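You operate a simulated robot arm through the tools that you are given. There is no shell and no other tool. Be economical: measure what you need, move in short steps, check, and stop when the job is done.

You are at the controls of a simulated robot arm. One attempt, no reset.

## Task
Swap the racing cartridge in the console for golf.
Fine: console off before the swap and on again after; the old cartridge goes in the rack's empty cell.

The check looks at the end state, three seconds after you hand in, the way a careful person would. Anything else that was tipped, shoved, dropped, spilled or broken makes it a failure.

## Robot
A 6-joint arm with a two-finger parallel gripper, fixed in place. Base frame: the origin is at the foot of the arm, x ahead of it, y to its left, z up. Readings come in m, rad, newtons and seconds.
Its first joint turns from -1.152 to 1.152 rad. Payload 2.7 kg.
The TCP is the grasp point between the finger pads, 0.023 m short of the fingertips. In the tool frame z runs along the fingers and y along their closing line. The gripper opens to 0.094 m. The fingers are 0.038 m wide and 0.01 m thick; the gripper's body (0.054 by 0.096 m) begins 0.039 m behind the TCP.
Orientation is told as [roll, pitch, yaw] about the base's x, y, z axes, in that order, counted from this pose: with the fingers straight down and closing along the base's y, the tool's x points along the base's -x, its y along +y and its z along -z.

## Interface
- The arm moves only by the tool servo_tool. Its argument "moves" is a list of rows, each an object of numbers (a shift or turn left out is 0, a gripper value left out holds the last): "dx", "dy", "dz": the shift along the tool's x, y, z in units of 150 mm (1.0 is 150 mm); "rx", "ry", "rz": the turn, a rotation vector about the tool's x, y, z in units of 60 degrees (1.0 is 60 degrees); "claw": the finger opening in m, from 0 to 0.094. In form: [{"dx": .., "dy": .., "dz": .., "rx": .., "ry": .., "rz": .., "claw": ..}, ...]. A call has 1 to 20 rows; each row is the pose to reach, as a shift and turn from the pose commanded when the call began, along the tool's axes at that moment. A call with a number of a shift or a turn outside -1 to 1 is refused whole. Each row takes 0.2 s and may step no farther than 0.05 m and 0.15 rad from the row before; otherwise, or with a gripper value out of range, the whole call is refused. A pose out of reach is approached as far as the arm can. The call stops where the force on the tool passes 40 N (or 10 N more than at its start, if that is more) or the arm is blocked; 0.2 s more then pass. Each finger travels about 0.045 m/s and halts on what it meets, pressing with about 44 N; the grip force reading is that of the motor and also rises with nothing between the fingers. The clock runs only during rows and for 0.2 s after the last one: add rows that repeat a pose to give the fingers time. It gives the time, the measured TCP pose, the force on the tool (base axes), the opening and the grip force at its end, in the units of the frame above (readings bear some noise).
- Cameras (640 x 400 px; columns grow to the right, rows downward): "scene" is fixed at [0.0732, -0.4461, 1.3807]; the picture's right is [0.72, -0.69, 0.00], its down [-0.54, -0.56, -0.64] and it looks along [0.44, 0.46, -0.77] (base axes); focal length 287 px, centre (320, 200). "wrist" rides on the gripper at [0.086, 0.016, -0.075] in the tool frame; the picture's right is [-0.18, 0.98, 0.00], its down [-0.58, -0.11, -0.81] and it looks along [-0.79, -0.15, 0.59] (tool axes); focal length 243 px, centre (320, 200). There is no depth. A picture from a camera that has moved, and an enlarged one, comes with that camera's place and axes in the base frame and with its lens.
- snapshot(camera): a new picture of that camera. The clock stands still meanwhile.
- enlarge(camera, box): a new picture of the part [left, top, right, bottom] of that camera's present view, enlarged. The clock stands still meanwhile.
- finish_job(): hands the job in; it is judged then, once.

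Work in short steps. Places have to be worked out from the pictures, the camera data and where the tool is seen: move nearer, look again, correct. Check each grasp and each placing, and mend what went wrong. You have 120 turns and 76 pictures in all, those below and enlarged ones among them. Open the gripper and draw the arm clear of the work before you hand the job in, unless the task says otherwise; then end with one line.

The tools are called after "Emit:" as a command line: name --argument value ..., lists and objects as JSON in quotes. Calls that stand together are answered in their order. servo_tool: Moves the arm, as the interface text tells. Its arguments: {"type":"object","properties":{"moves":{"type":"array"}},"required":["moves"]} The other tools are called the same way: snapshot (camera) takes a picture; enlarge (camera, box) takes an enlarged picture of a part of a camera's view; finish_job () hands the job in.

At the start:

```text
time_s: 0.0
eef_pos: [0.4082, -0.1988, 1.0954]
tcp_rot: [0.001, -0.004, -0.001]
contact_force: [-0.3, -0.4, -0.4]
finger_gap: 0.0939
gripper_force: 0.1
```

scene: 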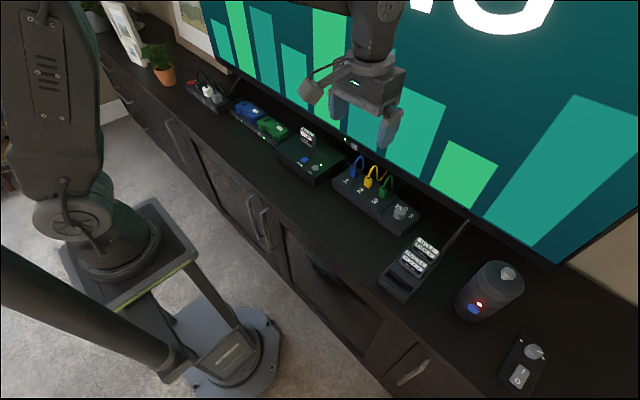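
wrist: 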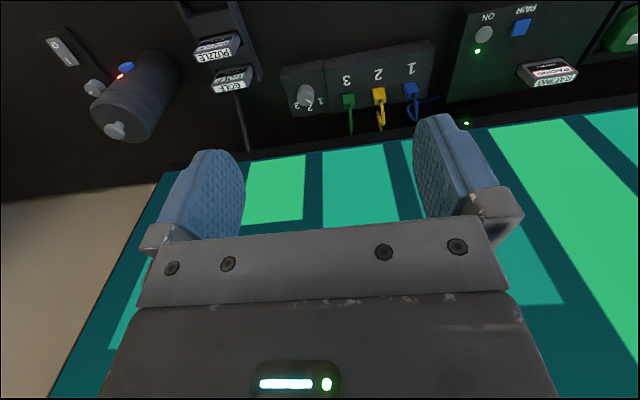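

I'll enlarge the console and the rack to read them in detail.

Emit:
enlarge --camera "scene" --box '[270, 110, 350, 190]'

Emit:
enlarge --camera "scene" --box '[370, 210, 480, 310]'

Emit:
enlarge --camera "wrist" --box '[440, 0, 640, 125]'

Emit:
enlarge --camera "wrist" --box '[150, 0, 310, 100]'

```text
5.00 times, centred on (310, 150) of scene
camera zoom: at [0.0732, -0.4461, 1.3807], right [0.72, -0.69, 0.0], down [-0.54, -0.56, -0.64], along [0.44, 0.46, -0.77], focal length 1434 px, centre (370, 450)
```

zoom: 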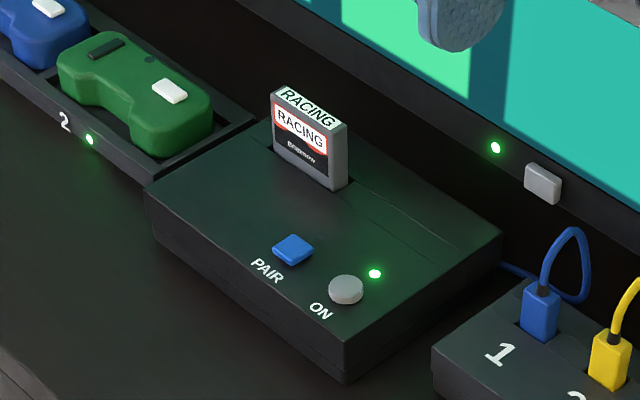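

```text
4.00 times, centred on (425, 260) of scene
camera zoom: at [0.0732, -0.4461, 1.3807], right [0.72, -0.69, 0.0], down [-0.54, -0.56, -0.64], along [0.44, 0.46, -0.77], focal length 1147 px, centre (-100, -40)
```

zoom: 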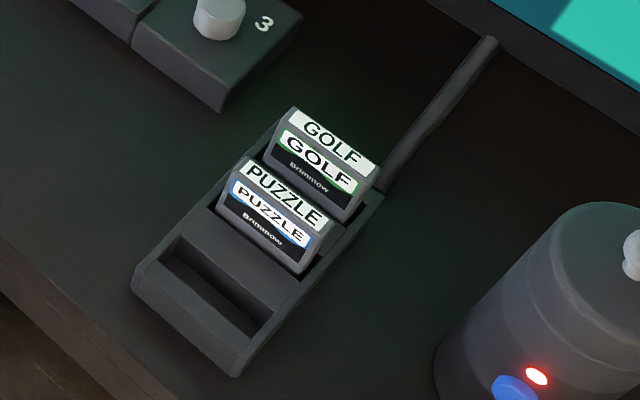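

```text
3.20 times, centred on (540, 62) of wrist
camera zoom: at [0.3208, -0.1812, 1.1709], right [0.19, 0.98, 0.0], down [0.58, -0.11, 0.81], along [0.79, -0.15, -0.59], focal length 776 px, centre (-384, 640)
```

zoom: 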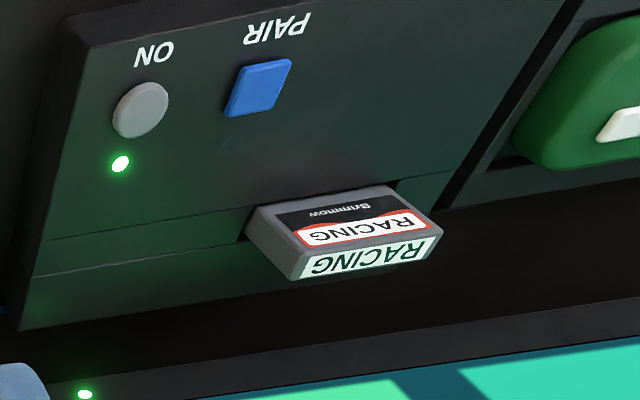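

```text
4.00 times, centred on (230, 50) of wrist
camera zoom: at [0.3208, -0.1812, 1.1709], right [0.19, 0.98, 0.0], down [0.58, -0.11, 0.81], along [0.79, -0.15, -0.59], focal length 970 px, centre (680, 800)
```

zoom: 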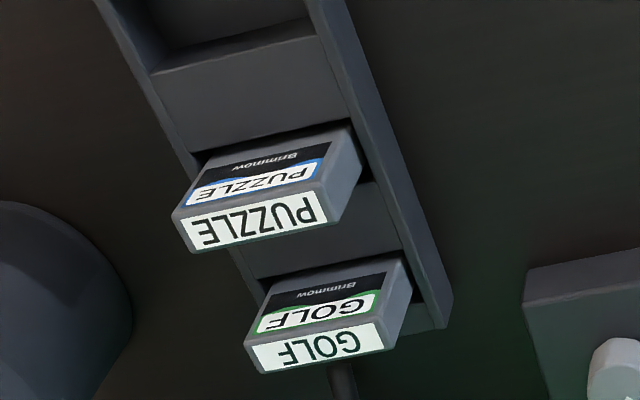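

The two views put the racing cartridge's top near (0.58, 0.13, 0.80) and golf's near (0.505, -0.37, 0.78). That is higher than I expected, so I'll move left toward the console at height and check again.

Emit:
servo_tool --moves '[{"dy": 0.3, "claw": 0.0}, {"dy": 0.6}, {"dy": 0.9}, {"dy": 1.0}, {"dy": 1.0}]'

Emit:
servo_tool --moves '[{"dy": 0.3, "dx": 0.1}, {"dy": 0.6, "dx": 0.2}, {"dy": 0.9, "dx": 0.3}, {"dy": 1.0, "dx": 0.4}, {"dy": 1.0, "dx": 0.4}]'

Emit:
snapshot --camera "wrist"

```text
time_s: 1.2
eef_pos: [0.4077, -0.0494, 1.0966]
tcp_rot: [0.0, -0.002, 0.0]
contact_force: [0.0, 0.1, -0.4]
finger_gap: 0.0001
gripper_force: 13.6
```

```text
time_s: 2.4
eef_pos: [0.3493, 0.1035, 1.0946]
tcp_rot: [0.0, -0.004, -0.004]
contact_force: [0.1, -0.1, -0.4]
finger_gap: 0.0001
gripper_force: 42.6
```

```text
69 pictures are left
camera wrist: at [0.2631, 0.1209, 1.1695], right [0.19, 0.98, 0.0], down [0.58, -0.11, 0.81], along [0.79, -0.15, -0.59], focal length 243 px, centre (320, 200)
```

wrist: 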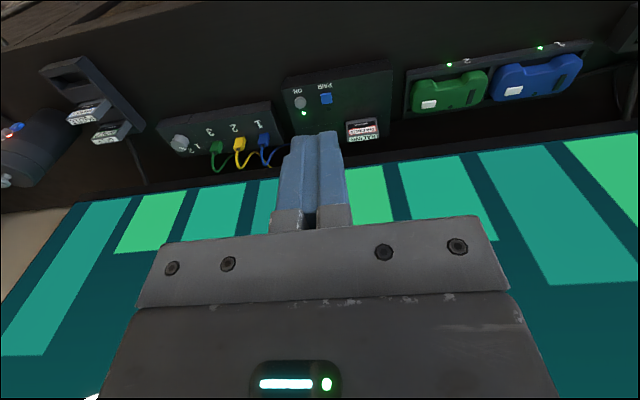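

The third view agrees: racing's top is near (0.581, 0.143, 0.796), and the ON button is near (0.511, 0.036, 0.752). PAIR is about 5 cm further along +y, so the console lines up with the base axes. I'll move above ON.

Emit:
servo_tool --moves '[{"dx": -0.2, "dy": -0.09, "dz": 0.16}, {"dx": -0.4, "dy": -0.18, "dz": 0.32}, {"dx": -0.6, "dy": -0.27, "dz": 0.48}, {"dx": -0.8, "dy": -0.36, "dz": 0.64}, {"dx": -1.0, "dy": -0.45, "dz": 0.8}, {"dx": -1.0, "dy": -0.45, "dz": 0.8}]'

Emit:
servo_tool --moves '[{"dx": -0.04, "dz": 0.25}, {"dx": -0.08, "dz": 0.5}, {"dx": -0.08, "dz": 0.8}, {"dx": -0.08, "dz": 0.8}]'

Emit:
snapshot --camera "wrist"

Emit:
snapshot --camera "scene"

```text
time_s: 3.8
eef_pos: [0.5, 0.0345, 0.9741]
tcp_rot: [0.0, -0.003, 0.0]
contact_force: [-0.2, 0.1, 0.1]
finger_gap: 0.0002
gripper_force: 42.2
```

```text
time_s: 4.8
eef_pos: [0.5102, 0.0353, 0.8556]
tcp_rot: [0.002, -0.004, -0.002]
contact_force: [-0.1, 0.7, -0.5]
finger_gap: 0.0001
gripper_force: 42.7
```

```text
68 pictures are left
camera wrist: at [0.423, 0.0523, 0.9296], right [0.19, 0.98, 0.0], down [0.58, -0.11, 0.81], along [0.79, -0.15, -0.59], focal length 243 px, centre (320, 200)
```

wrist: 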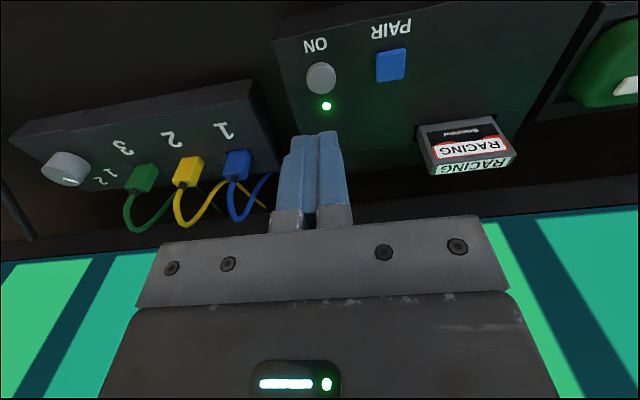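

```text
67 pictures are left
```

scene: 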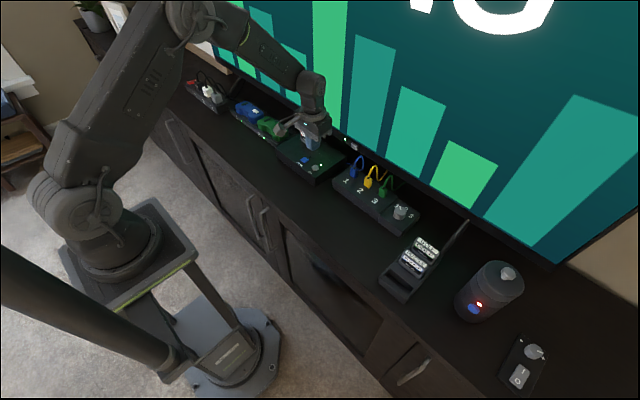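

The fingertips line up with ON in y, and the button ray agrees at (0.511, 0.036, ~0.752). I'll come down to just above it.

Emit:
servo_tool --moves '[{"dz": 0.15}, {"dz": 0.3}, {"dz": 0.42}, {"dz": 0.42}]'

Emit:
enlarge --camera "scene" --box '[270, 110, 350, 190]'

Emit:
snapshot --camera "wrist"

```text
time_s: 5.8
eef_pos: [0.512, 0.0345, 0.7921]
tcp_rot: [-0.002, -0.004, -0.001]
contact_force: [-0.5, 0.4, -0.3]
finger_gap: 0.0
gripper_force: 42.5
```

```text
5.00 times, centred on (310, 150) of scene
camera zoom: at [0.0732, -0.4461, 1.3807], right [0.72, -0.69, 0.0], down [-0.54, -0.56, -0.64], along [0.44, 0.46, -0.77], focal length 1434 px, centre (370, 450)
```

zoom: 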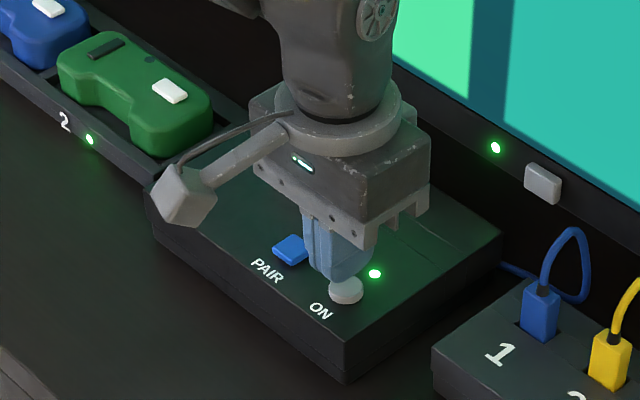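

```text
65 pictures are left
camera wrist: at [0.424, 0.0516, 0.8675], right [0.19, 0.98, 0.0], down [0.58, -0.11, 0.81], along [0.79, -0.15, -0.59], focal length 243 px, centre (320, 200)
```

wrist: 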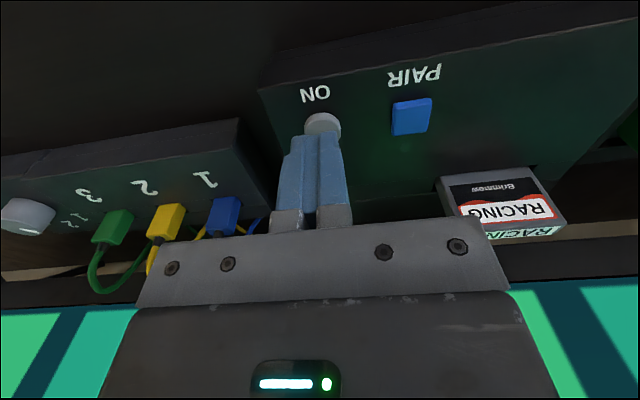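

The tips are about 15 mm above ON and centred on it, with some room before PAIR. I'll press down in small steps and watch the force.

Emit:
servo_tool --moves '[{"dx": 0.02, "dy": 0.01, "dz": 0.05}, {"dx": 0.02, "dy": 0.01, "dz": 0.08}, {"dx": 0.02, "dy": 0.01, "dz": 0.1}, {"dx": 0.02, "dy": 0.01, "dz": 0.12}]'

Emit:
enlarge --camera "scene" --box '[290, 130, 350, 190]'

```text
time_s: 6.8
eef_pos: [0.5079, 0.035, 0.7753]
tcp_rot: [0.001, -0.004, -0.003]
contact_force: [-1.0, -0.2, 0.3]
finger_gap: 0.0
gripper_force: 42.4
```

```text
6.67 times, centred on (320, 160) of scene
camera zoom: at [0.0731, -0.4461, 1.3807], right [0.72, -0.69, 0.0], down [-0.54, -0.56, -0.64], along [0.44, 0.46, -0.77], focal length 1912 px, centre (320, 467)
```

zoom: 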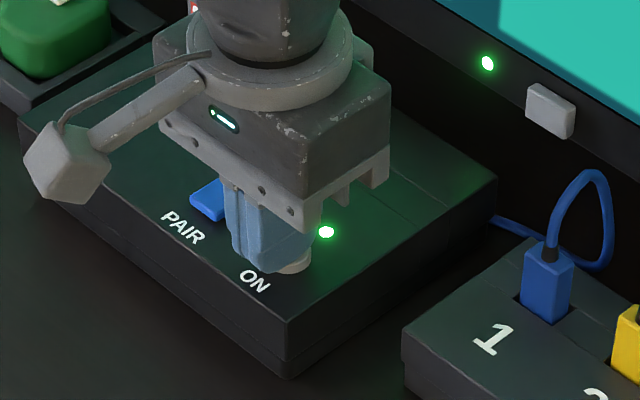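

No contact yet at 0.775. I'll keep going down in millimetre steps.

Emit:
servo_tool --moves '[{"dz": 0.015}, {"dz": 0.03}, {"dz": 0.04}, {"dz": 0.04}]'

Emit:
enlarge --camera "scene" --box '[290, 130, 350, 190]'

```text
time_s: 7.8
eef_pos: [0.5078, 0.0349, 0.7703]
tcp_rot: [-0.001, -0.004, 0.0]
contact_force: [1.0, -0.5, 7.8]
finger_gap: 0.0
gripper_force: 42.1
```

```text
6.67 times, centred on (320, 160) of scene
camera zoom: at [0.073, -0.4461, 1.3807], right [0.72, -0.69, 0.0], down [-0.54, -0.56, -0.64], along [0.44, 0.46, -0.77], focal length 1912 px, centre (320, 467)
```

zoom: 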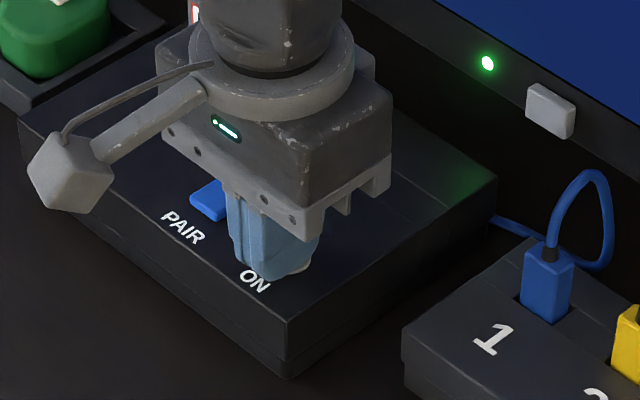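

The LED has gone dark and the TV shows a plain blue screen, so the console is off. I'll lift straight up and open the gripper.

Emit:
servo_tool --moves '[{"dz": -0.2}, {"dz": -0.5}, {"dz": -0.8, "claw": 0.094}, {"dz": -0.8}, {"dz": -0.8}, {"dz": -0.8}, {"dz": -0.8}]'

Emit:
enlarge --camera "wrist" --box '[240, 0, 640, 250]'

Emit:
enlarge --camera "scene" --box '[270, 110, 350, 190]'

```text
time_s: 9.4
eef_pos: [0.5088, 0.0339, 0.8901]
tcp_rot: [0.001, -0.003, -0.002]
contact_force: [-0.3, -0.1, 0.6]
finger_gap: 0.0939
gripper_force: 0.0
```

```text
1.60 times, centred on (440, 125) of wrist
camera zoom: at [0.4207, 0.0514, 0.9638], right [0.19, 0.98, 0.0], down [0.58, -0.11, 0.81], along [0.79, -0.15, -0.59], focal length 388 px, centre (128, 320)
```

zoom: 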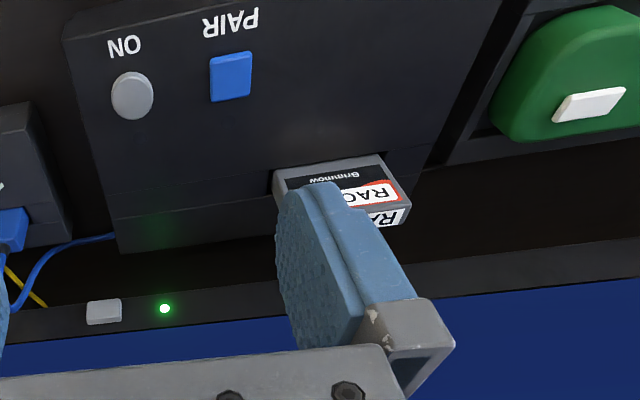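

```text
5.00 times, centred on (310, 150) of scene
camera zoom: at [0.0731, -0.4461, 1.3807], right [0.72, -0.69, 0.0], down [-0.54, -0.56, -0.64], along [0.44, 0.46, -0.77], focal length 1434 px, centre (370, 450)
```

zoom: 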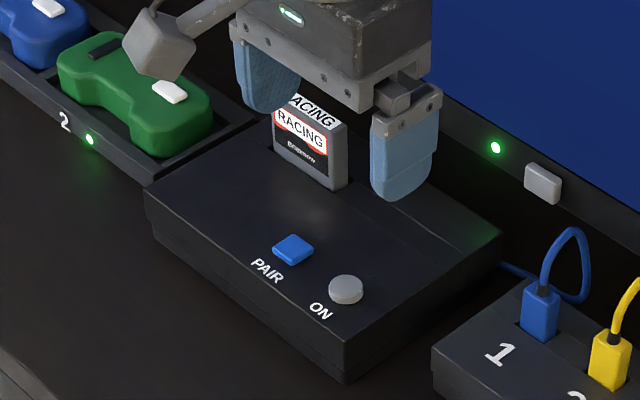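

The console is off and the gripper is open. Next I'll move over the racing cartridge at (0.573, 0.143), staying high.

Emit:
servo_tool --moves '[{"dx": -0.1, "dy": 0.2}, {"dx": -0.2, "dy": 0.4}, {"dx": -0.3, "dy": 0.6}, {"dx": -0.42, "dy": 0.727}, {"dx": -0.42, "dy": 0.727}]'

Emit:
snapshot --camera "wrist"

Emit:
enlarge --camera "scene" --box '[270, 100, 350, 180]'

```text
time_s: 10.6
eef_pos: [0.5705, 0.1436, 0.8888]
tcp_rot: [0.0, -0.001, 0.0]
contact_force: [0.1, -0.7, 0.2]
finger_gap: 0.0941
gripper_force: 0.0
```

```text
60 pictures are left
camera wrist: at [0.4833, 0.1609, 0.9631], right [0.19, 0.98, 0.0], down [0.58, -0.11, 0.81], along [0.79, -0.15, -0.59], focal length 243 px, centre (320, 200)
```

wrist: 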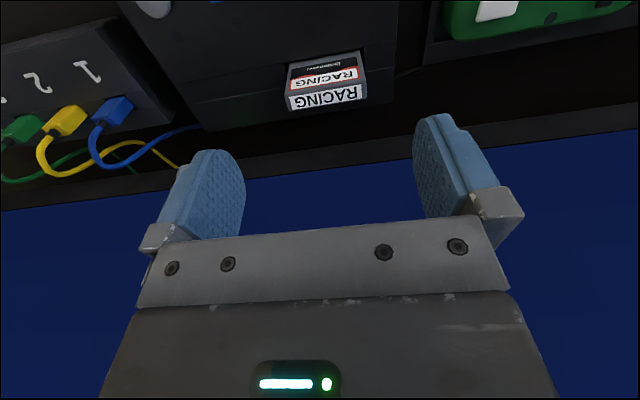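

```text
5.00 times, centred on (310, 140) of scene
camera zoom: at [0.0732, -0.4461, 1.3807], right [0.72, -0.69, 0.0], down [-0.54, -0.56, -0.64], along [0.44, 0.46, -0.77], focal length 1434 px, centre (370, 500)
```

zoom: 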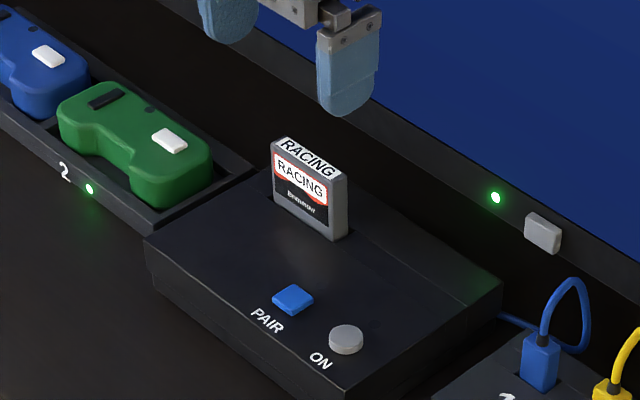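

The top face runs from about y 0.118 to 0.175, centred near (0.580, 0.1465). I'll shift 3 mm in y and come down around it with the fingers open.

Emit:
servo_tool --moves '[{"dy": 0.02, "dz": 0.15}, {"dy": 0.02, "dz": 0.3}, {"dy": 0.02, "dz": 0.45}, {"dy": 0.02, "dz": 0.6}, {"dy": 0.02, "dz": 0.72}, {"dy": 0.02, "dz": 0.72}]'

Emit:
snapshot --camera "wrist"

Emit:
enlarge --camera "scene" --box '[270, 100, 350, 180]'

```text
time_s: 12.0
eef_pos: [0.5711, 0.1487, 0.7814]
tcp_rot: [0.0, -0.004, -0.001]
contact_force: [1.0, -0.3, -0.1]
finger_gap: 0.0941
gripper_force: 0.2
```

```text
58 pictures are left
camera wrist: at [0.4847, 0.1656, 0.8564], right [0.19, 0.98, 0.0], down [0.58, -0.11, 0.81], along [0.79, -0.15, -0.59], focal length 243 px, centre (320, 200)
```

wrist: 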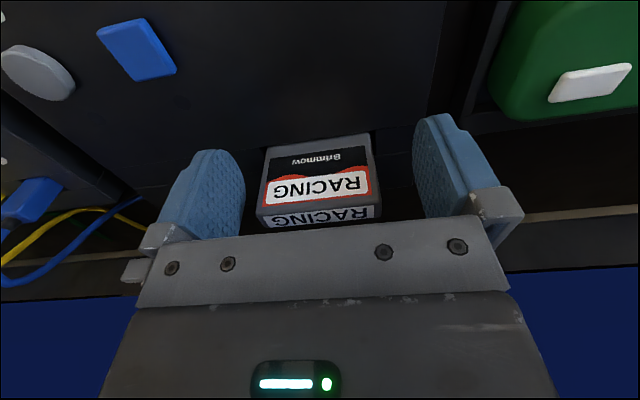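

```text
5.00 times, centred on (310, 140) of scene
camera zoom: at [0.0732, -0.4461, 1.3807], right [0.72, -0.69, 0.0], down [-0.54, -0.56, -0.64], along [0.44, 0.46, -0.77], focal length 1434 px, centre (370, 500)
```

zoom: 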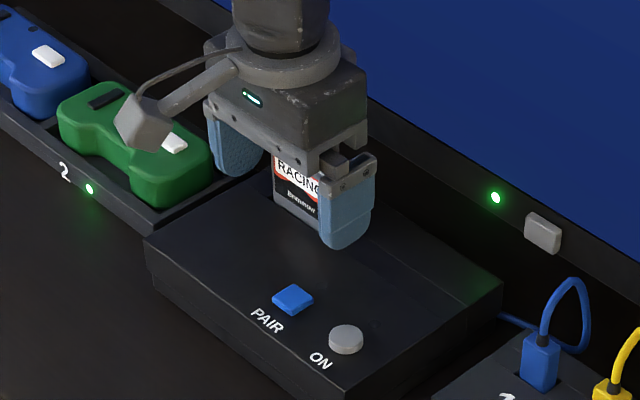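

The cartridge sits between the fingers with a small offset toward -y. I'll shift 2 mm and close.

Emit:
servo_tool --moves '[{"dy": -0.015}, {"dy": -0.015, "claw": 0.03}, {"dy": -0.015}, {"dy": -0.015}, {"dy": -0.015}, {"dy": -0.015}]'

Emit:
snapshot --camera "wrist"

```text
time_s: 13.4
eef_pos: [0.5717, 0.1465, 0.7823]
tcp_rot: [-0.001, -0.002, -0.002]
contact_force: [-1.2, 0.3, 0.1]
finger_gap: 0.0609
gripper_force: 43.9
```

```text
56 pictures are left
camera wrist: at [0.4847, 0.1629, 0.8564], right [0.19, 0.98, 0.0], down [0.58, -0.11, 0.81], along [0.79, -0.15, -0.59], focal length 243 px, centre (320, 200)
```

wrist: 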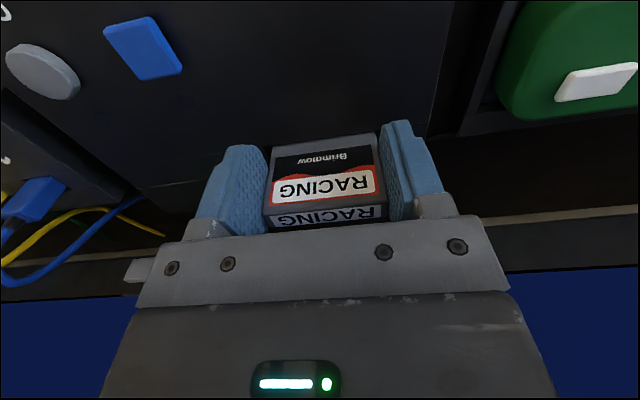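

It's gripped at 61 mm with little side force. The seated pose to remember is TCP (0.5715, 0.1465, 0.782). I'll lift straight up.

Emit:
servo_tool --moves '[{"dz": -0.04}, {"dz": -0.08}, {"dz": -0.12}, {"dz": -0.16}, {"dz": -0.22}, {"dz": -0.3}, {"dz": -0.5}, {"dz": -0.75}, {"dz": -1.0}, {"dz": -1.0}]'

Emit:
snapshot --camera "wrist"

Emit:
snapshot --camera "scene"

```text
time_s: 15.6
eef_pos: [0.5709, 0.1451, 0.9319]
tcp_rot: [0.0, -0.002, -0.001]
contact_force: [0.2, -1.4, -0.2]
finger_gap: 0.0608
gripper_force: 44.0
```

```text
55 pictures are left
camera wrist: at [0.484, 0.1634, 1.0066], right [0.19, 0.98, 0.0], down [0.58, -0.11, 0.81], along [0.79, -0.15, -0.59], focal length 243 px, centre (320, 200)
```

wrist: 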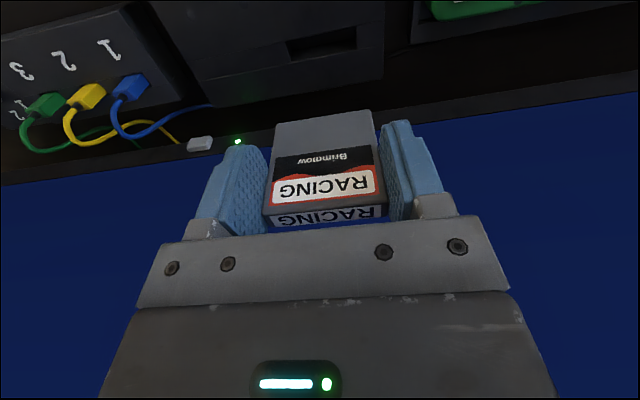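

```text
54 pictures are left
```

scene: 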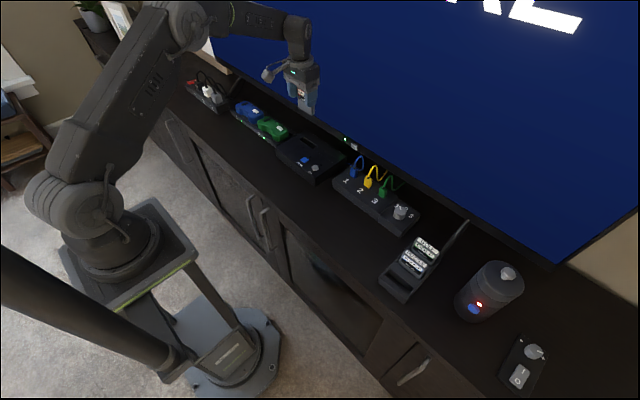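

Racing is out and the console slot is visible at about (0.581, 0.147). The rack runs along x with about 47 mm pitch at y ≈ -0.37, so the empty cell should be near (0.41, -0.37). I'll carry the cartridge there, staying high.

Emit:
servo_tool --moves '[{"dx": 0.15, "dy": -0.2}, {"dx": 0.3, "dy": -0.4}, {"dx": 0.45, "dy": -0.6}, {"dx": 0.6, "dy": -0.8}, {"dx": 0.75, "dy": -1.0}]'

Emit:
servo_tool --moves '[{"dx": 0.1, "dy": -0.25}, {"dx": 0.2, "dy": -0.5}, {"dx": 0.3, "dy": -0.75}, {"dx": 0.4, "dy": -1.0}]'

Emit:
servo_tool --moves '[{"dy": -0.25}, {"dy": -0.5}, {"dy": -0.75}, {"dy": -0.9}, {"dy": -0.9}]'

Emit:
snapshot --camera "wrist"

Emit:
snapshot --camera "scene"

```text
time_s: 16.8
eef_pos: [0.4571, -0.0052, 0.9294]
tcp_rot: [-0.001, -0.003, -0.002]
contact_force: [-0.6, -0.2, 0.0]
finger_gap: 0.0609
gripper_force: 44.2
```

```text
time_s: 17.8
eef_pos: [0.3974, -0.1553, 0.9294]
tcp_rot: [0.0, -0.003, 0.001]
contact_force: [0.1, -0.6, 0.1]
finger_gap: 0.061
gripper_force: 43.8
```

```text
time_s: 19.0
eef_pos: [0.3977, -0.2903, 0.9301]
tcp_rot: [0.001, -0.001, -0.002]
contact_force: [-0.8, -0.1, -0.3]
finger_gap: 0.0609
gripper_force: 44.1
```

```text
53 pictures are left
camera wrist: at [0.31, -0.2741, 1.0048], right [0.19, 0.98, 0.0], down [0.58, -0.11, 0.81], along [0.79, -0.15, -0.59], focal length 243 px, centre (320, 200)
```

wrist: 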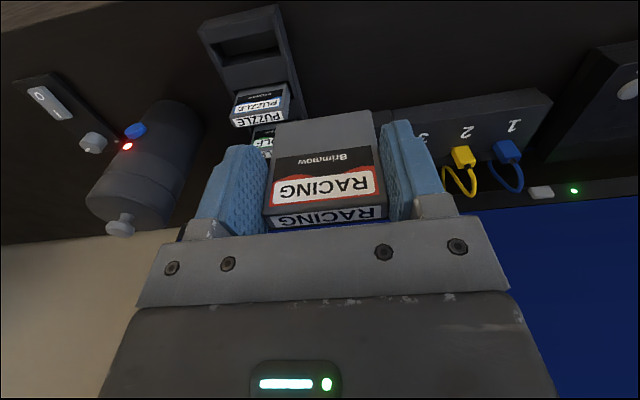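

```text
52 pictures are left
```

scene: 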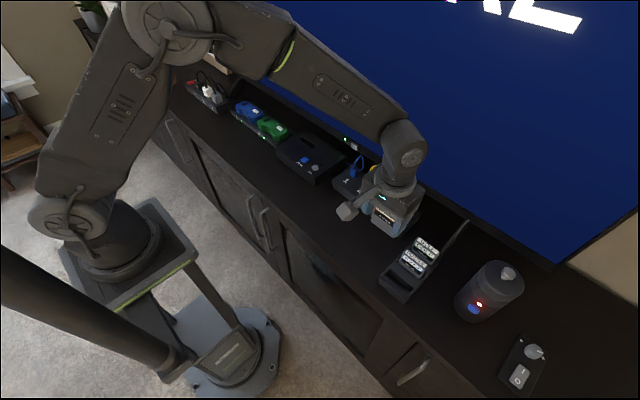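

Emit:
enlarge --camera "wrist" --box '[180, 0, 340, 160]'

Emit:
enlarge --camera "scene" --box '[375, 225, 445, 305]'

```text
2.50 times, centred on (260, 80) of wrist
camera zoom: at [0.31, -0.2741, 1.0048], right [0.19, 0.98, 0.0], down [0.58, -0.11, 0.81], along [0.79, -0.15, -0.59], focal length 606 px, centre (470, 500)
```

zoom: 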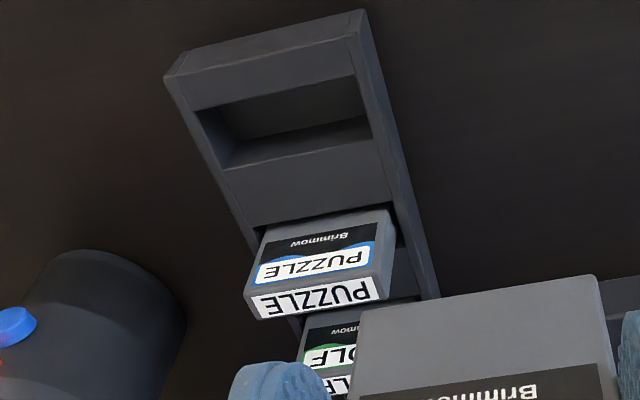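

```text
5.00 times, centred on (410, 265) of scene
camera zoom: at [0.0731, -0.4461, 1.3807], right [0.72, -0.69, 0.0], down [-0.54, -0.56, -0.64], along [0.44, 0.46, -0.77], focal length 1434 px, centre (-130, -125)
```

zoom: 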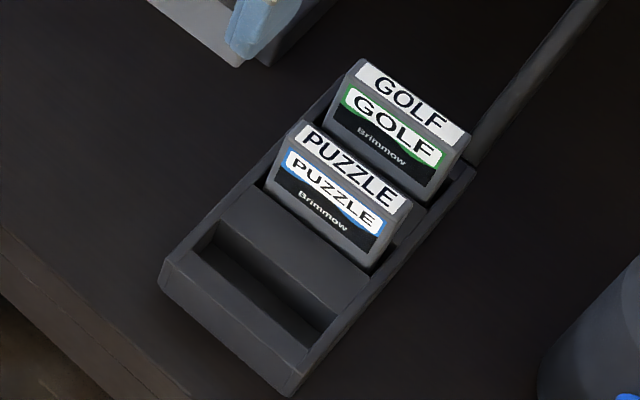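

I need a closer look at the empty cell's edges before placing.

Emit:
enlarge --camera "wrist" --box '[210, 0, 290, 70]'

```text
5.71 times, centred on (250, 35) of wrist
camera zoom: at [0.31, -0.2741, 1.0048], right [0.19, 0.98, 0.0], down [0.58, -0.11, 0.81], along [0.79, -0.15, -0.59], focal length 1386 px, centre (720, 1143)
```

zoom: 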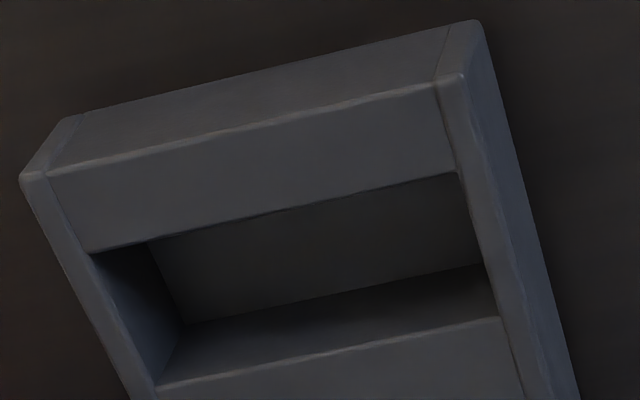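

Combining both views, the rack top is at z ≈ 0.727, its floor at about 0.70, and the cell centre near (0.405, -0.371), roughly 24 x 68 mm. The held cartridge's centre is about 10 mm ahead of the TCP, and its bottom is about 61 mm below it. I'll move above the cell and check again.

Emit:
servo_tool --moves '[{"dx": 0.01, "dy": -0.25, "dz": 0.1}, {"dx": 0.02, "dy": -0.5, "dz": 0.25}, {"dx": 0.02, "dy": -0.54, "dz": 0.5}, {"dx": 0.02, "dy": -0.54, "dz": 0.62}, {"dx": 0.02, "dy": -0.54, "dz": 0.62}]'

Emit:
snapshot --camera "wrist"

Emit:
enlarge --camera "scene" --box '[350, 200, 460, 310]'

```text
time_s: 20.2
eef_pos: [0.3947, -0.3726, 0.8371]
tcp_rot: [0.0, -0.003, -0.002]
contact_force: [0.1, -0.4, -0.7]
finger_gap: 0.0612
gripper_force: 44.0
```

```text
48 pictures are left
camera wrist: at [0.3083, -0.355, 0.9113], right [0.19, 0.98, 0.0], down [0.58, -0.11, 0.81], along [0.79, -0.15, -0.59], focal length 243 px, centre (320, 200)
```

wrist: 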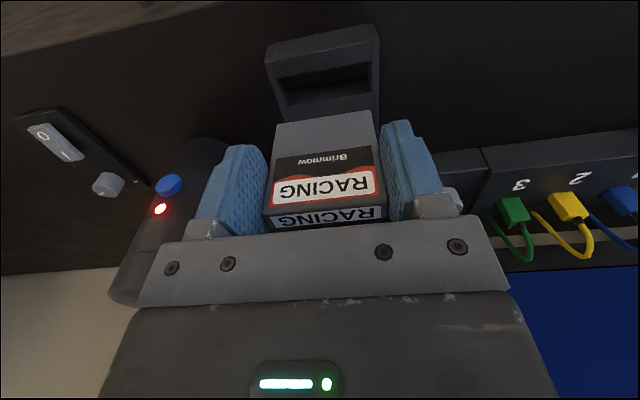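

```text
3.64 times, centred on (405, 255) of scene
camera zoom: at [0.0732, -0.4461, 1.3807], right [0.72, -0.69, 0.0], down [-0.54, -0.56, -0.64], along [0.44, 0.46, -0.77], focal length 1043 px, centre (11, 0)
```

zoom: 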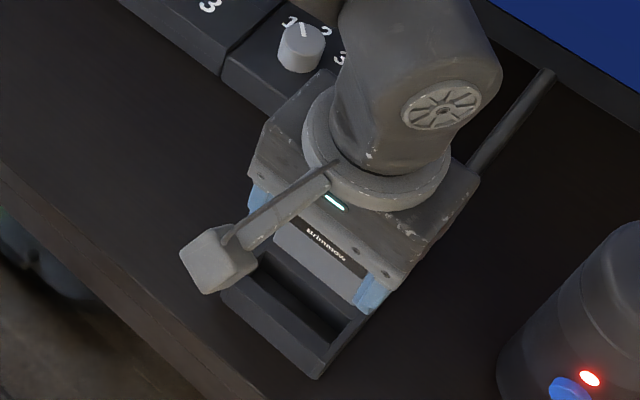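

The bottom edge of the cartridge lines up with the hole, which I make x 0.396–0.419 and y about -0.369. I'll lower to just above the rack and check the alignment.

Emit:
servo_tool --moves '[{"dx": -0.015, "dy": 0.01, "dz": 0.1}, {"dx": -0.015, "dy": 0.01, "dz": 0.2}, {"dx": -0.015, "dy": 0.01, "dz": 0.24}, {"dx": -0.015, "dy": 0.01, "dz": 0.24}]'

Emit:
enlarge --camera "wrist" --box '[240, 20, 400, 140]'

Emit:
enlarge --camera "scene" --box '[370, 230, 440, 310]'

```text
time_s: 21.2
eef_pos: [0.3983, -0.3699, 0.801]
tcp_rot: [0.001, -0.003, -0.002]
contact_force: [0.0, 0.8, -0.1]
finger_gap: 0.0612
gripper_force: 44.0
```

```text
3.33 times, centred on (320, 80) of wrist
camera zoom: at [0.3107, -0.3525, 0.8761], right [0.19, 0.98, 0.0], down [0.58, -0.11, 0.81], along [0.79, -0.15, -0.59], focal length 809 px, centre (320, 600)
```

zoom: 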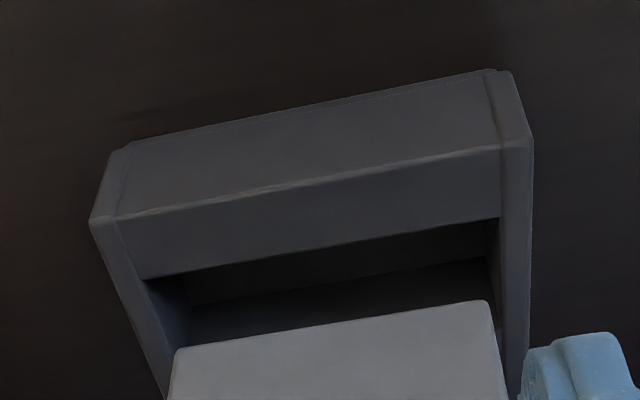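

```text
5.00 times, centred on (405, 270) of scene
camera zoom: at [0.0732, -0.4461, 1.3807], right [0.72, -0.69, 0.0], down [-0.54, -0.56, -0.64], along [0.44, 0.46, -0.77], focal length 1434 px, centre (-105, -150)
```

zoom: 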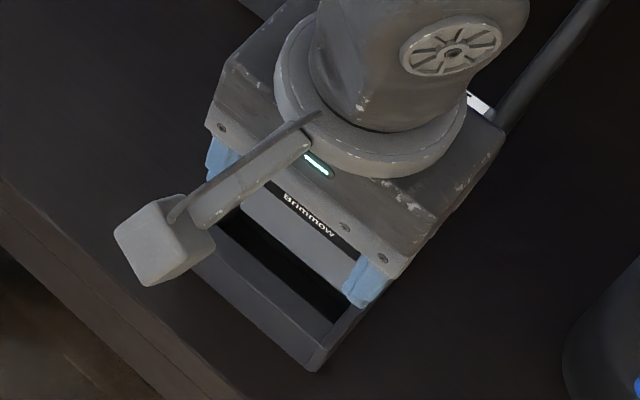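

The hole centre is near (0.406, -0.370) and the cartridge is at about (0.409, -0.368). I'll correct by 3 mm and 2 mm, then lower it in while watching the force.

Emit:
servo_tool --moves '[{"dx": 0.02, "dy": -0.013}, {"dx": 0.02, "dy": -0.013, "dz": 0.04}, {"dx": 0.02, "dy": -0.013, "dz": 0.08}, {"dx": 0.02, "dy": -0.013, "dz": 0.12}, {"dx": 0.02, "dy": -0.013, "dz": 0.15}, {"dx": 0.02, "dy": -0.013, "dz": 0.15}]'

Emit:
enlarge --camera "wrist" --box '[240, 20, 400, 140]'

```text
time_s: 22.6
eef_pos: [0.3949, -0.3709, 0.7804]
tcp_rot: [0.0, -0.004, -0.002]
contact_force: [-0.1, -0.2, -0.3]
finger_gap: 0.0609
gripper_force: 44.6
```

```text
3.33 times, centred on (320, 80) of wrist
camera zoom: at [0.3073, -0.3537, 0.8541], right [0.19, 0.98, 0.0], down [0.58, -0.11, 0.81], along [0.79, -0.15, -0.59], focal length 809 px, centre (320, 600)
```

zoom: 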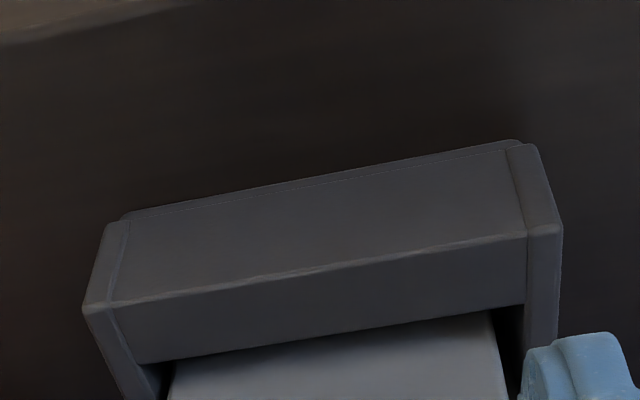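

The lip now hides the bottom edge, the side gaps are even, and there is no contact force. I'll keep lowering.

Emit:
servo_tool --moves '[{"dz": 0.03}, {"dz": 0.06}, {"dz": 0.09}, {"dz": 0.11}, {"dz": 0.11}]'

```text
time_s: 23.6
eef_pos: [0.3959, -0.3723, 0.7683]
tcp_rot: [-0.001, -0.005, -0.002]
contact_force: [-5.6, 3.8, 7.7]
finger_gap: 0.0611
gripper_force: 44.3
stopped in row 5: the force on the tool passed its limit (the readings are from after the stop); the commanded pose is now the measured one
```

Contact at TCP z = 0.768. I'll look to see whether it's the floor or an edge.

Emit:
enlarge --camera "scene" --box '[370, 220, 450, 310]'

Emit:
snapshot --camera "wrist"

```text
4.44 times, centred on (410, 265) of scene
camera zoom: at [0.073, -0.4459, 1.3808], right [0.72, -0.69, 0.0], down [-0.54, -0.56, -0.64], along [0.44, 0.46, -0.77], focal length 1275 px, centre (-80, -89)
```

zoom: 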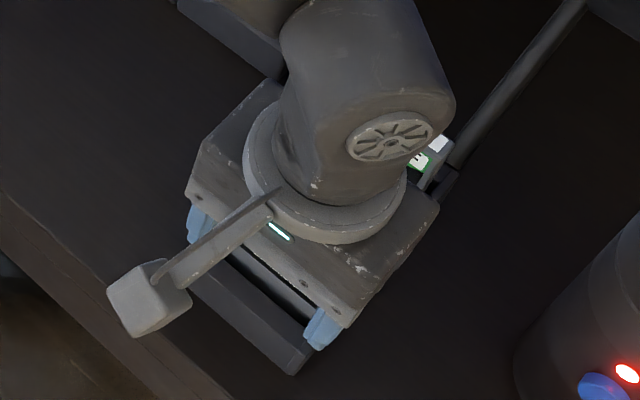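

```text
42 pictures are left
camera wrist: at [0.3083, -0.3547, 0.8429], right [0.18, 0.98, 0.0], down [0.58, -0.11, 0.81], along [0.8, -0.15, -0.59], focal length 243 px, centre (320, 200)
```

wrist: 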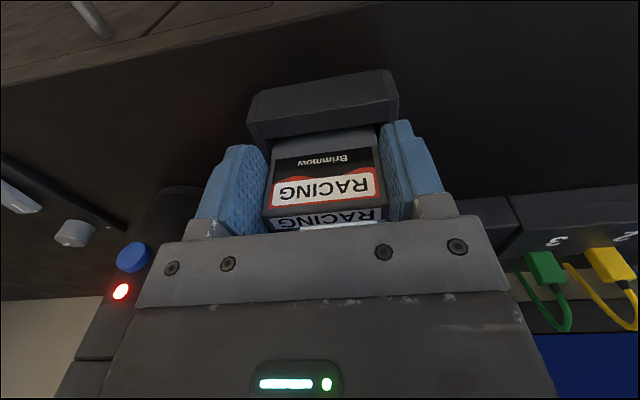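

It could be seated or caught on an edge. I'll back up 1 mm and push down gently to see where the resistance starts.

Emit:
servo_tool --moves '[{"dz": -0.015}, {"dz": -0.015}]'

Emit:
servo_tool --moves '[{"dz": 0.01}, {"dz": 0.02}, {"dz": 0.02}]'

```text
time_s: 24.2
eef_pos: [0.3956, -0.3726, 0.7699]
tcp_rot: [-0.003, -0.005, 0.001]
contact_force: [-1.9, -1.5, -0.9]
finger_gap: 0.0611
gripper_force: 44.4
```

```text
time_s: 25.0
eef_pos: [0.3955, -0.372, 0.7695]
tcp_rot: [-0.005, -0.008, 0.0]
contact_force: [-8.2, 3.9, 16.7]
finger_gap: 0.0608
gripper_force: 44.3
```

The environment pushes the tool toward -x and up, and 0.7695 is higher than I'd expect for a seated cartridge (~0.762). So the bottom may be riding on the rear edge. I'll lift 10 mm and view the clearance.

Emit:
servo_tool --moves '[{"dz": -0.05}, {"dz": -0.12}, {"dz": -0.16}, {"dz": -0.16}]'

Emit:
enlarge --camera "wrist" --box '[240, 30, 400, 240]'

Emit:
enlarge --camera "scene" --box '[385, 245, 425, 285]'

```text
time_s: 26.0
eef_pos: [0.3951, -0.3719, 0.7915]
tcp_rot: [-0.001, -0.006, 0.0]
contact_force: [-1.1, 0.5, -0.3]
finger_gap: 0.061
gripper_force: 44.1
```

```text
1.90 times, centred on (320, 135) of wrist
camera zoom: at [0.3083, -0.3551, 0.8652], right [0.18, 0.98, 0.0], down [0.58, -0.11, 0.81], along [0.8, -0.15, -0.59], focal length 462 px, centre (320, 324)
```

zoom: 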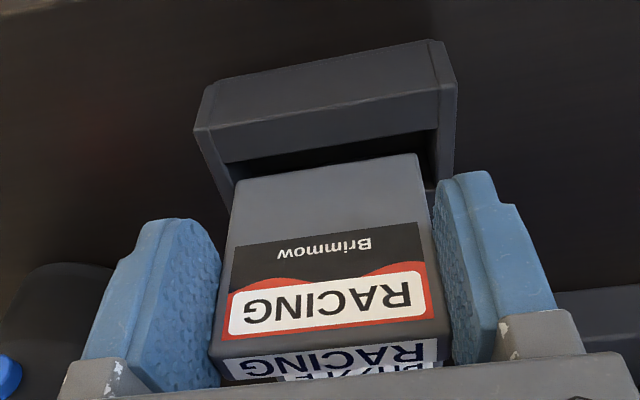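

```text
10.00 times, centred on (405, 265) of scene
camera zoom: at [0.0731, -0.4461, 1.3807], right [0.72, -0.69, 0.0], down [-0.54, -0.56, -0.64], along [0.44, 0.46, -0.77], focal length 2868 px, centre (-530, -450)
```

zoom: 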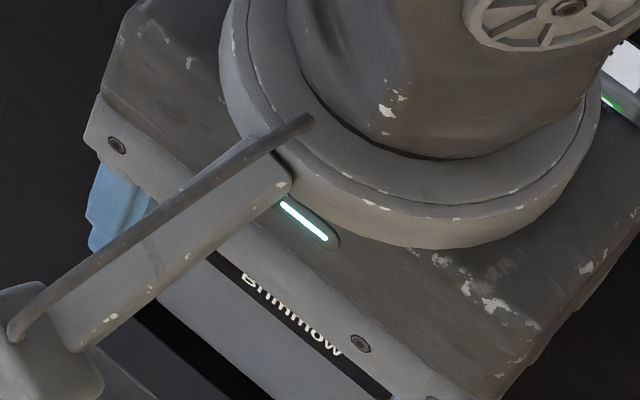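

I'll zoom in on the hole's left and right gaps.

Emit:
enlarge --camera "wrist" --box '[260, 80, 390, 150]'

```text
4.92 times, centred on (325, 115) of wrist
camera zoom: at [0.3083, -0.3551, 0.8652], right [0.18, 0.98, 0.0], down [0.58, -0.11, 0.81], along [0.8, -0.15, -0.59], focal length 1194 px, centre (295, 618)
```

zoom: 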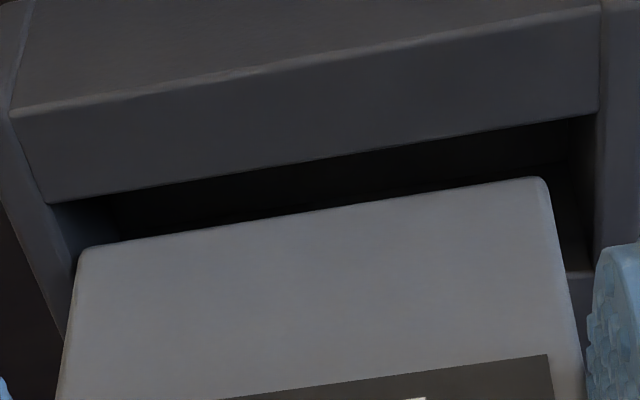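

A width-based check puts PUZZLE's top at z ≈ 0.783. Racing's top at the contact height was also about 0.7835, so it was resting on the cell floor. I'll shift +1.5 mm in y to even the side gaps, lower again and release.

Emit:
servo_tool --moves '[{"dy": 0.01, "dz": 0.03}, {"dy": 0.01, "dz": 0.06}, {"dy": 0.01, "dz": 0.09}, {"dy": 0.01, "dz": 0.12}, {"dy": 0.01, "dz": 0.14}, {"dy": 0.01, "dz": 0.14}]'

```text
time_s: 27.4
eef_pos: [0.3964, -0.3712, 0.7705]
tcp_rot: [-0.001, -0.004, 0.0]
contact_force: [-11.5, 0.3, 3.0]
finger_gap: 0.061
gripper_force: 43.8
```

There's now a -x push of 11 N, so the cartridge is touching the rear wall. I'll ease back 2 mm in x and check.

Emit:
servo_tool --moves '[{"dx": 0.015}, {"dx": 0.015}]'

Emit:
servo_tool --moves '[{"dz": 0.01}, {"dz": 0.02}, {"dz": 0.02}]'

```text
time_s: 28.0
eef_pos: [0.3953, -0.3706, 0.7692]
tcp_rot: [-0.004, -0.007, -0.001]
contact_force: [0.2, -0.3, -0.3]
finger_gap: 0.0607
gripper_force: 44.4
```

```text
time_s: 28.8
eef_pos: [0.3945, -0.3707, 0.7673]
tcp_rot: [-0.006, -0.009, 0.0]
contact_force: [-1.8, 3.4, 16.8]
finger_gap: 0.0608
gripper_force: 44.2
```

The push is now purely vertical at TCP z ≈ 0.768, so it's on the floor. I'll release.

Emit:
servo_tool --moves '[{"dz": -0.01}, {"dz": -0.01, "claw": 0.094}, {"dz": -0.01}, {"dz": -0.01}, {"dz": -0.01}]'

Emit:
servo_tool --moves '[{"dz": -0.1}, {"dz": -0.25}, {"dz": -0.5}, {"dz": -0.8}, {"dz": -0.8}]'

Emit:
snapshot --camera "wrist"

Emit:
enlarge --camera "scene" --box '[370, 225, 450, 310]'

```text
time_s: 30.0
eef_pos: [0.3933, -0.3711, 0.7682]
tcp_rot: [-0.002, -0.006, -0.001]
contact_force: [-0.1, 0.2, 0.1]
finger_gap: 0.0941
gripper_force: 0.1
```

```text
time_s: 31.2
eef_pos: [0.3929, -0.3702, 0.8882]
tcp_rot: [-0.002, -0.005, 0.0]
contact_force: [1.0, 0.1, 0.6]
finger_gap: 0.094
gripper_force: 0.1
```

```text
38 pictures are left
camera wrist: at [0.3054, -0.3526, 0.9625], right [0.18, 0.98, 0.0], down [0.58, -0.11, 0.81], along [0.8, -0.15, -0.59], focal length 243 px, centre (320, 200)
```

wrist: 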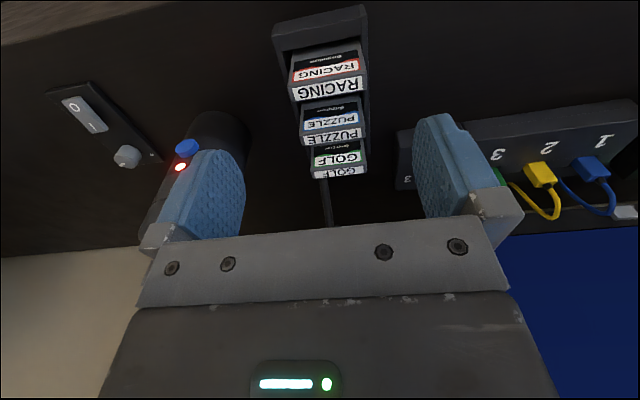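

```text
4.71 times, centred on (410, 268) of scene
camera zoom: at [0.0731, -0.4461, 1.3807], right [0.72, -0.69, 0.0], down [-0.54, -0.56, -0.64], along [0.44, 0.46, -0.77], focal length 1350 px, centre (-104, -118)
```

zoom: 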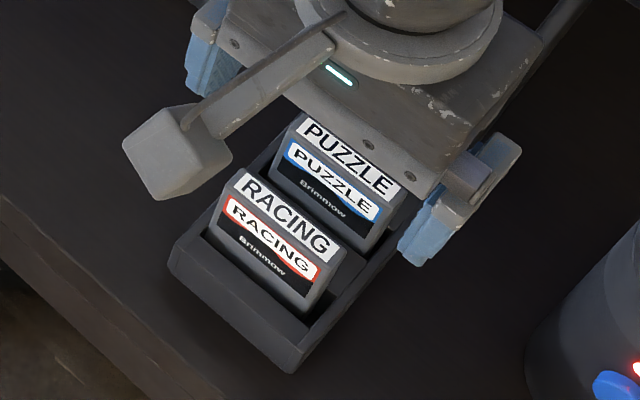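

Racing sits upright in the cell at the same height as PUZZLE. Golf should be centred near (0.498, -0.370), so I'll move above it.

Emit:
servo_tool --moves '[{"dx": -0.2}, {"dx": -0.4}, {"dx": -0.6}, {"dx": -0.647}, {"dx": -0.647}]'

Emit:
enlarge --camera "wrist" --box '[160, 0, 480, 200]'

Emit:
enlarge --camera "scene" --box '[370, 210, 460, 310]'

```text
time_s: 32.4
eef_pos: [0.4908, -0.3683, 0.8879]
tcp_rot: [-0.002, -0.004, -0.001]
contact_force: [0.2, -0.8, 0.4]
finger_gap: 0.0943
gripper_force: 0.1
```

```text
2.00 times, centred on (320, 100) of wrist
camera zoom: at [0.4033, -0.3514, 0.963], right [0.18, 0.98, 0.0], down [0.58, -0.11, 0.81], along [0.8, -0.15, -0.59], focal length 485 px, centre (320, 400)
```

zoom: 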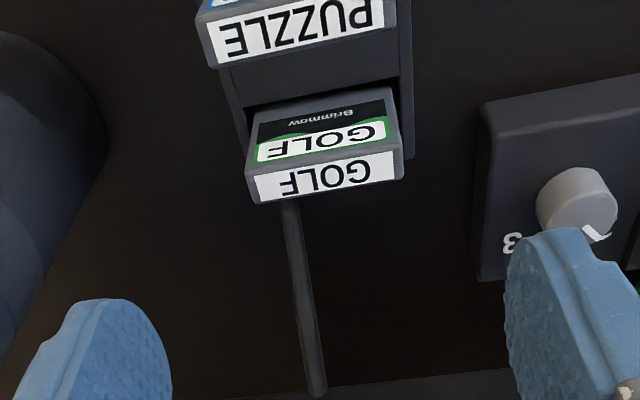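

```text
4.00 times, centred on (415, 260) of scene
camera zoom: at [0.0732, -0.4461, 1.3807], right [0.72, -0.69, 0.0], down [-0.54, -0.56, -0.64], along [0.44, 0.46, -0.77], focal length 1147 px, centre (-60, -40)
```

zoom: 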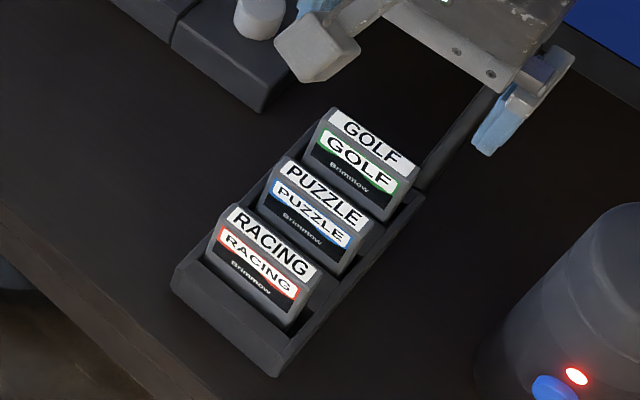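

Golf's top centre is near (0.504, -0.368). The switch box lies close on the +y side at about y = -0.30, so I'll narrow the opening to 0.080 before coming down.

Emit:
servo_tool --moves '[{"dx": -0.025, "dz": 0.1, "claw": 0.08}, {"dx": -0.025, "dz": 0.25}, {"dx": -0.025, "dz": 0.4}, {"dx": -0.025, "dz": 0.5}, {"dx": -0.025, "dz": 0.5}]'

Emit:
snapshot --camera "wrist"

Emit:
enlarge --camera "scene" --box '[370, 190, 460, 290]'

```text
time_s: 33.6
eef_pos: [0.4952, -0.3713, 0.8142]
tcp_rot: [-0.003, -0.007, -0.001]
contact_force: [0.1, 0.3, 0.5]
finger_gap: 0.08
gripper_force: 0.1
```

```text
34 pictures are left
camera wrist: at [0.4078, -0.3525, 0.8889], right [0.18, 0.98, 0.0], down [0.58, -0.11, 0.81], along [0.8, -0.15, -0.59], focal length 243 px, centre (320, 200)
```

wrist: 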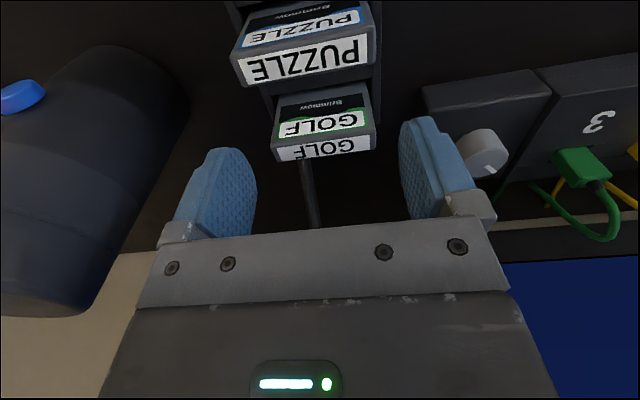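

```text
4.00 times, centred on (415, 240) of scene
camera zoom: at [0.0732, -0.4461, 1.3807], right [0.72, -0.69, 0.0], down [-0.54, -0.56, -0.64], along [0.44, 0.46, -0.77], focal length 1147 px, centre (-60, 40)
```

zoom: 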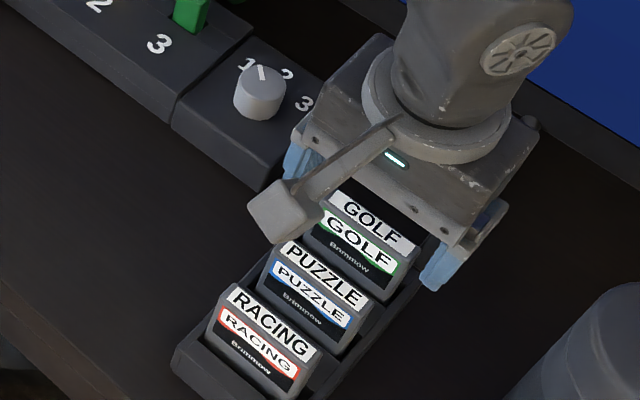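

The golf centre is at y ≈ -0.3675 and the switch box edge is about 2 cm clear. I'll shift +3 mm in y and come down to the grasp height.

Emit:
servo_tool --moves '[{"dy": 0.02, "dz": 0.05}, {"dy": 0.02, "dz": 0.12}, {"dy": 0.02, "dz": 0.2}, {"dy": 0.02, "dz": 0.27}, {"dy": 0.02, "dz": 0.3}, {"dy": 0.02, "dz": 0.3}]'

Emit:
snapshot --camera "wrist"

```text
time_s: 35.0
eef_pos: [0.4943, -0.368, 0.7691]
tcp_rot: [-0.003, -0.006, -0.001]
contact_force: [-0.2, -0.2, -1.1]
finger_gap: 0.0803
gripper_force: 0.0
```

```text
32 pictures are left
camera wrist: at [0.4071, -0.3497, 0.8432], right [0.18, 0.98, 0.0], down [0.58, -0.11, 0.81], along [0.8, -0.15, -0.59], focal length 243 px, centre (320, 200)
```

wrist: 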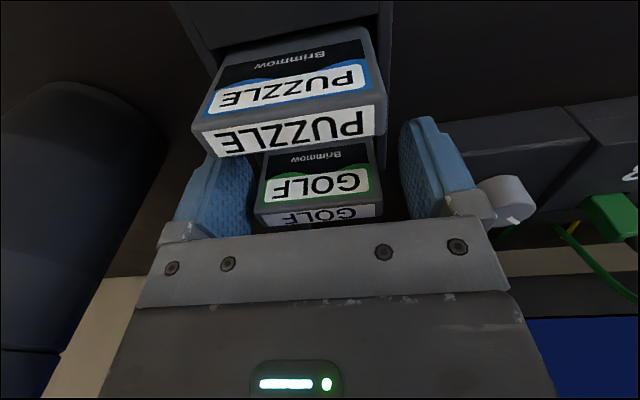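

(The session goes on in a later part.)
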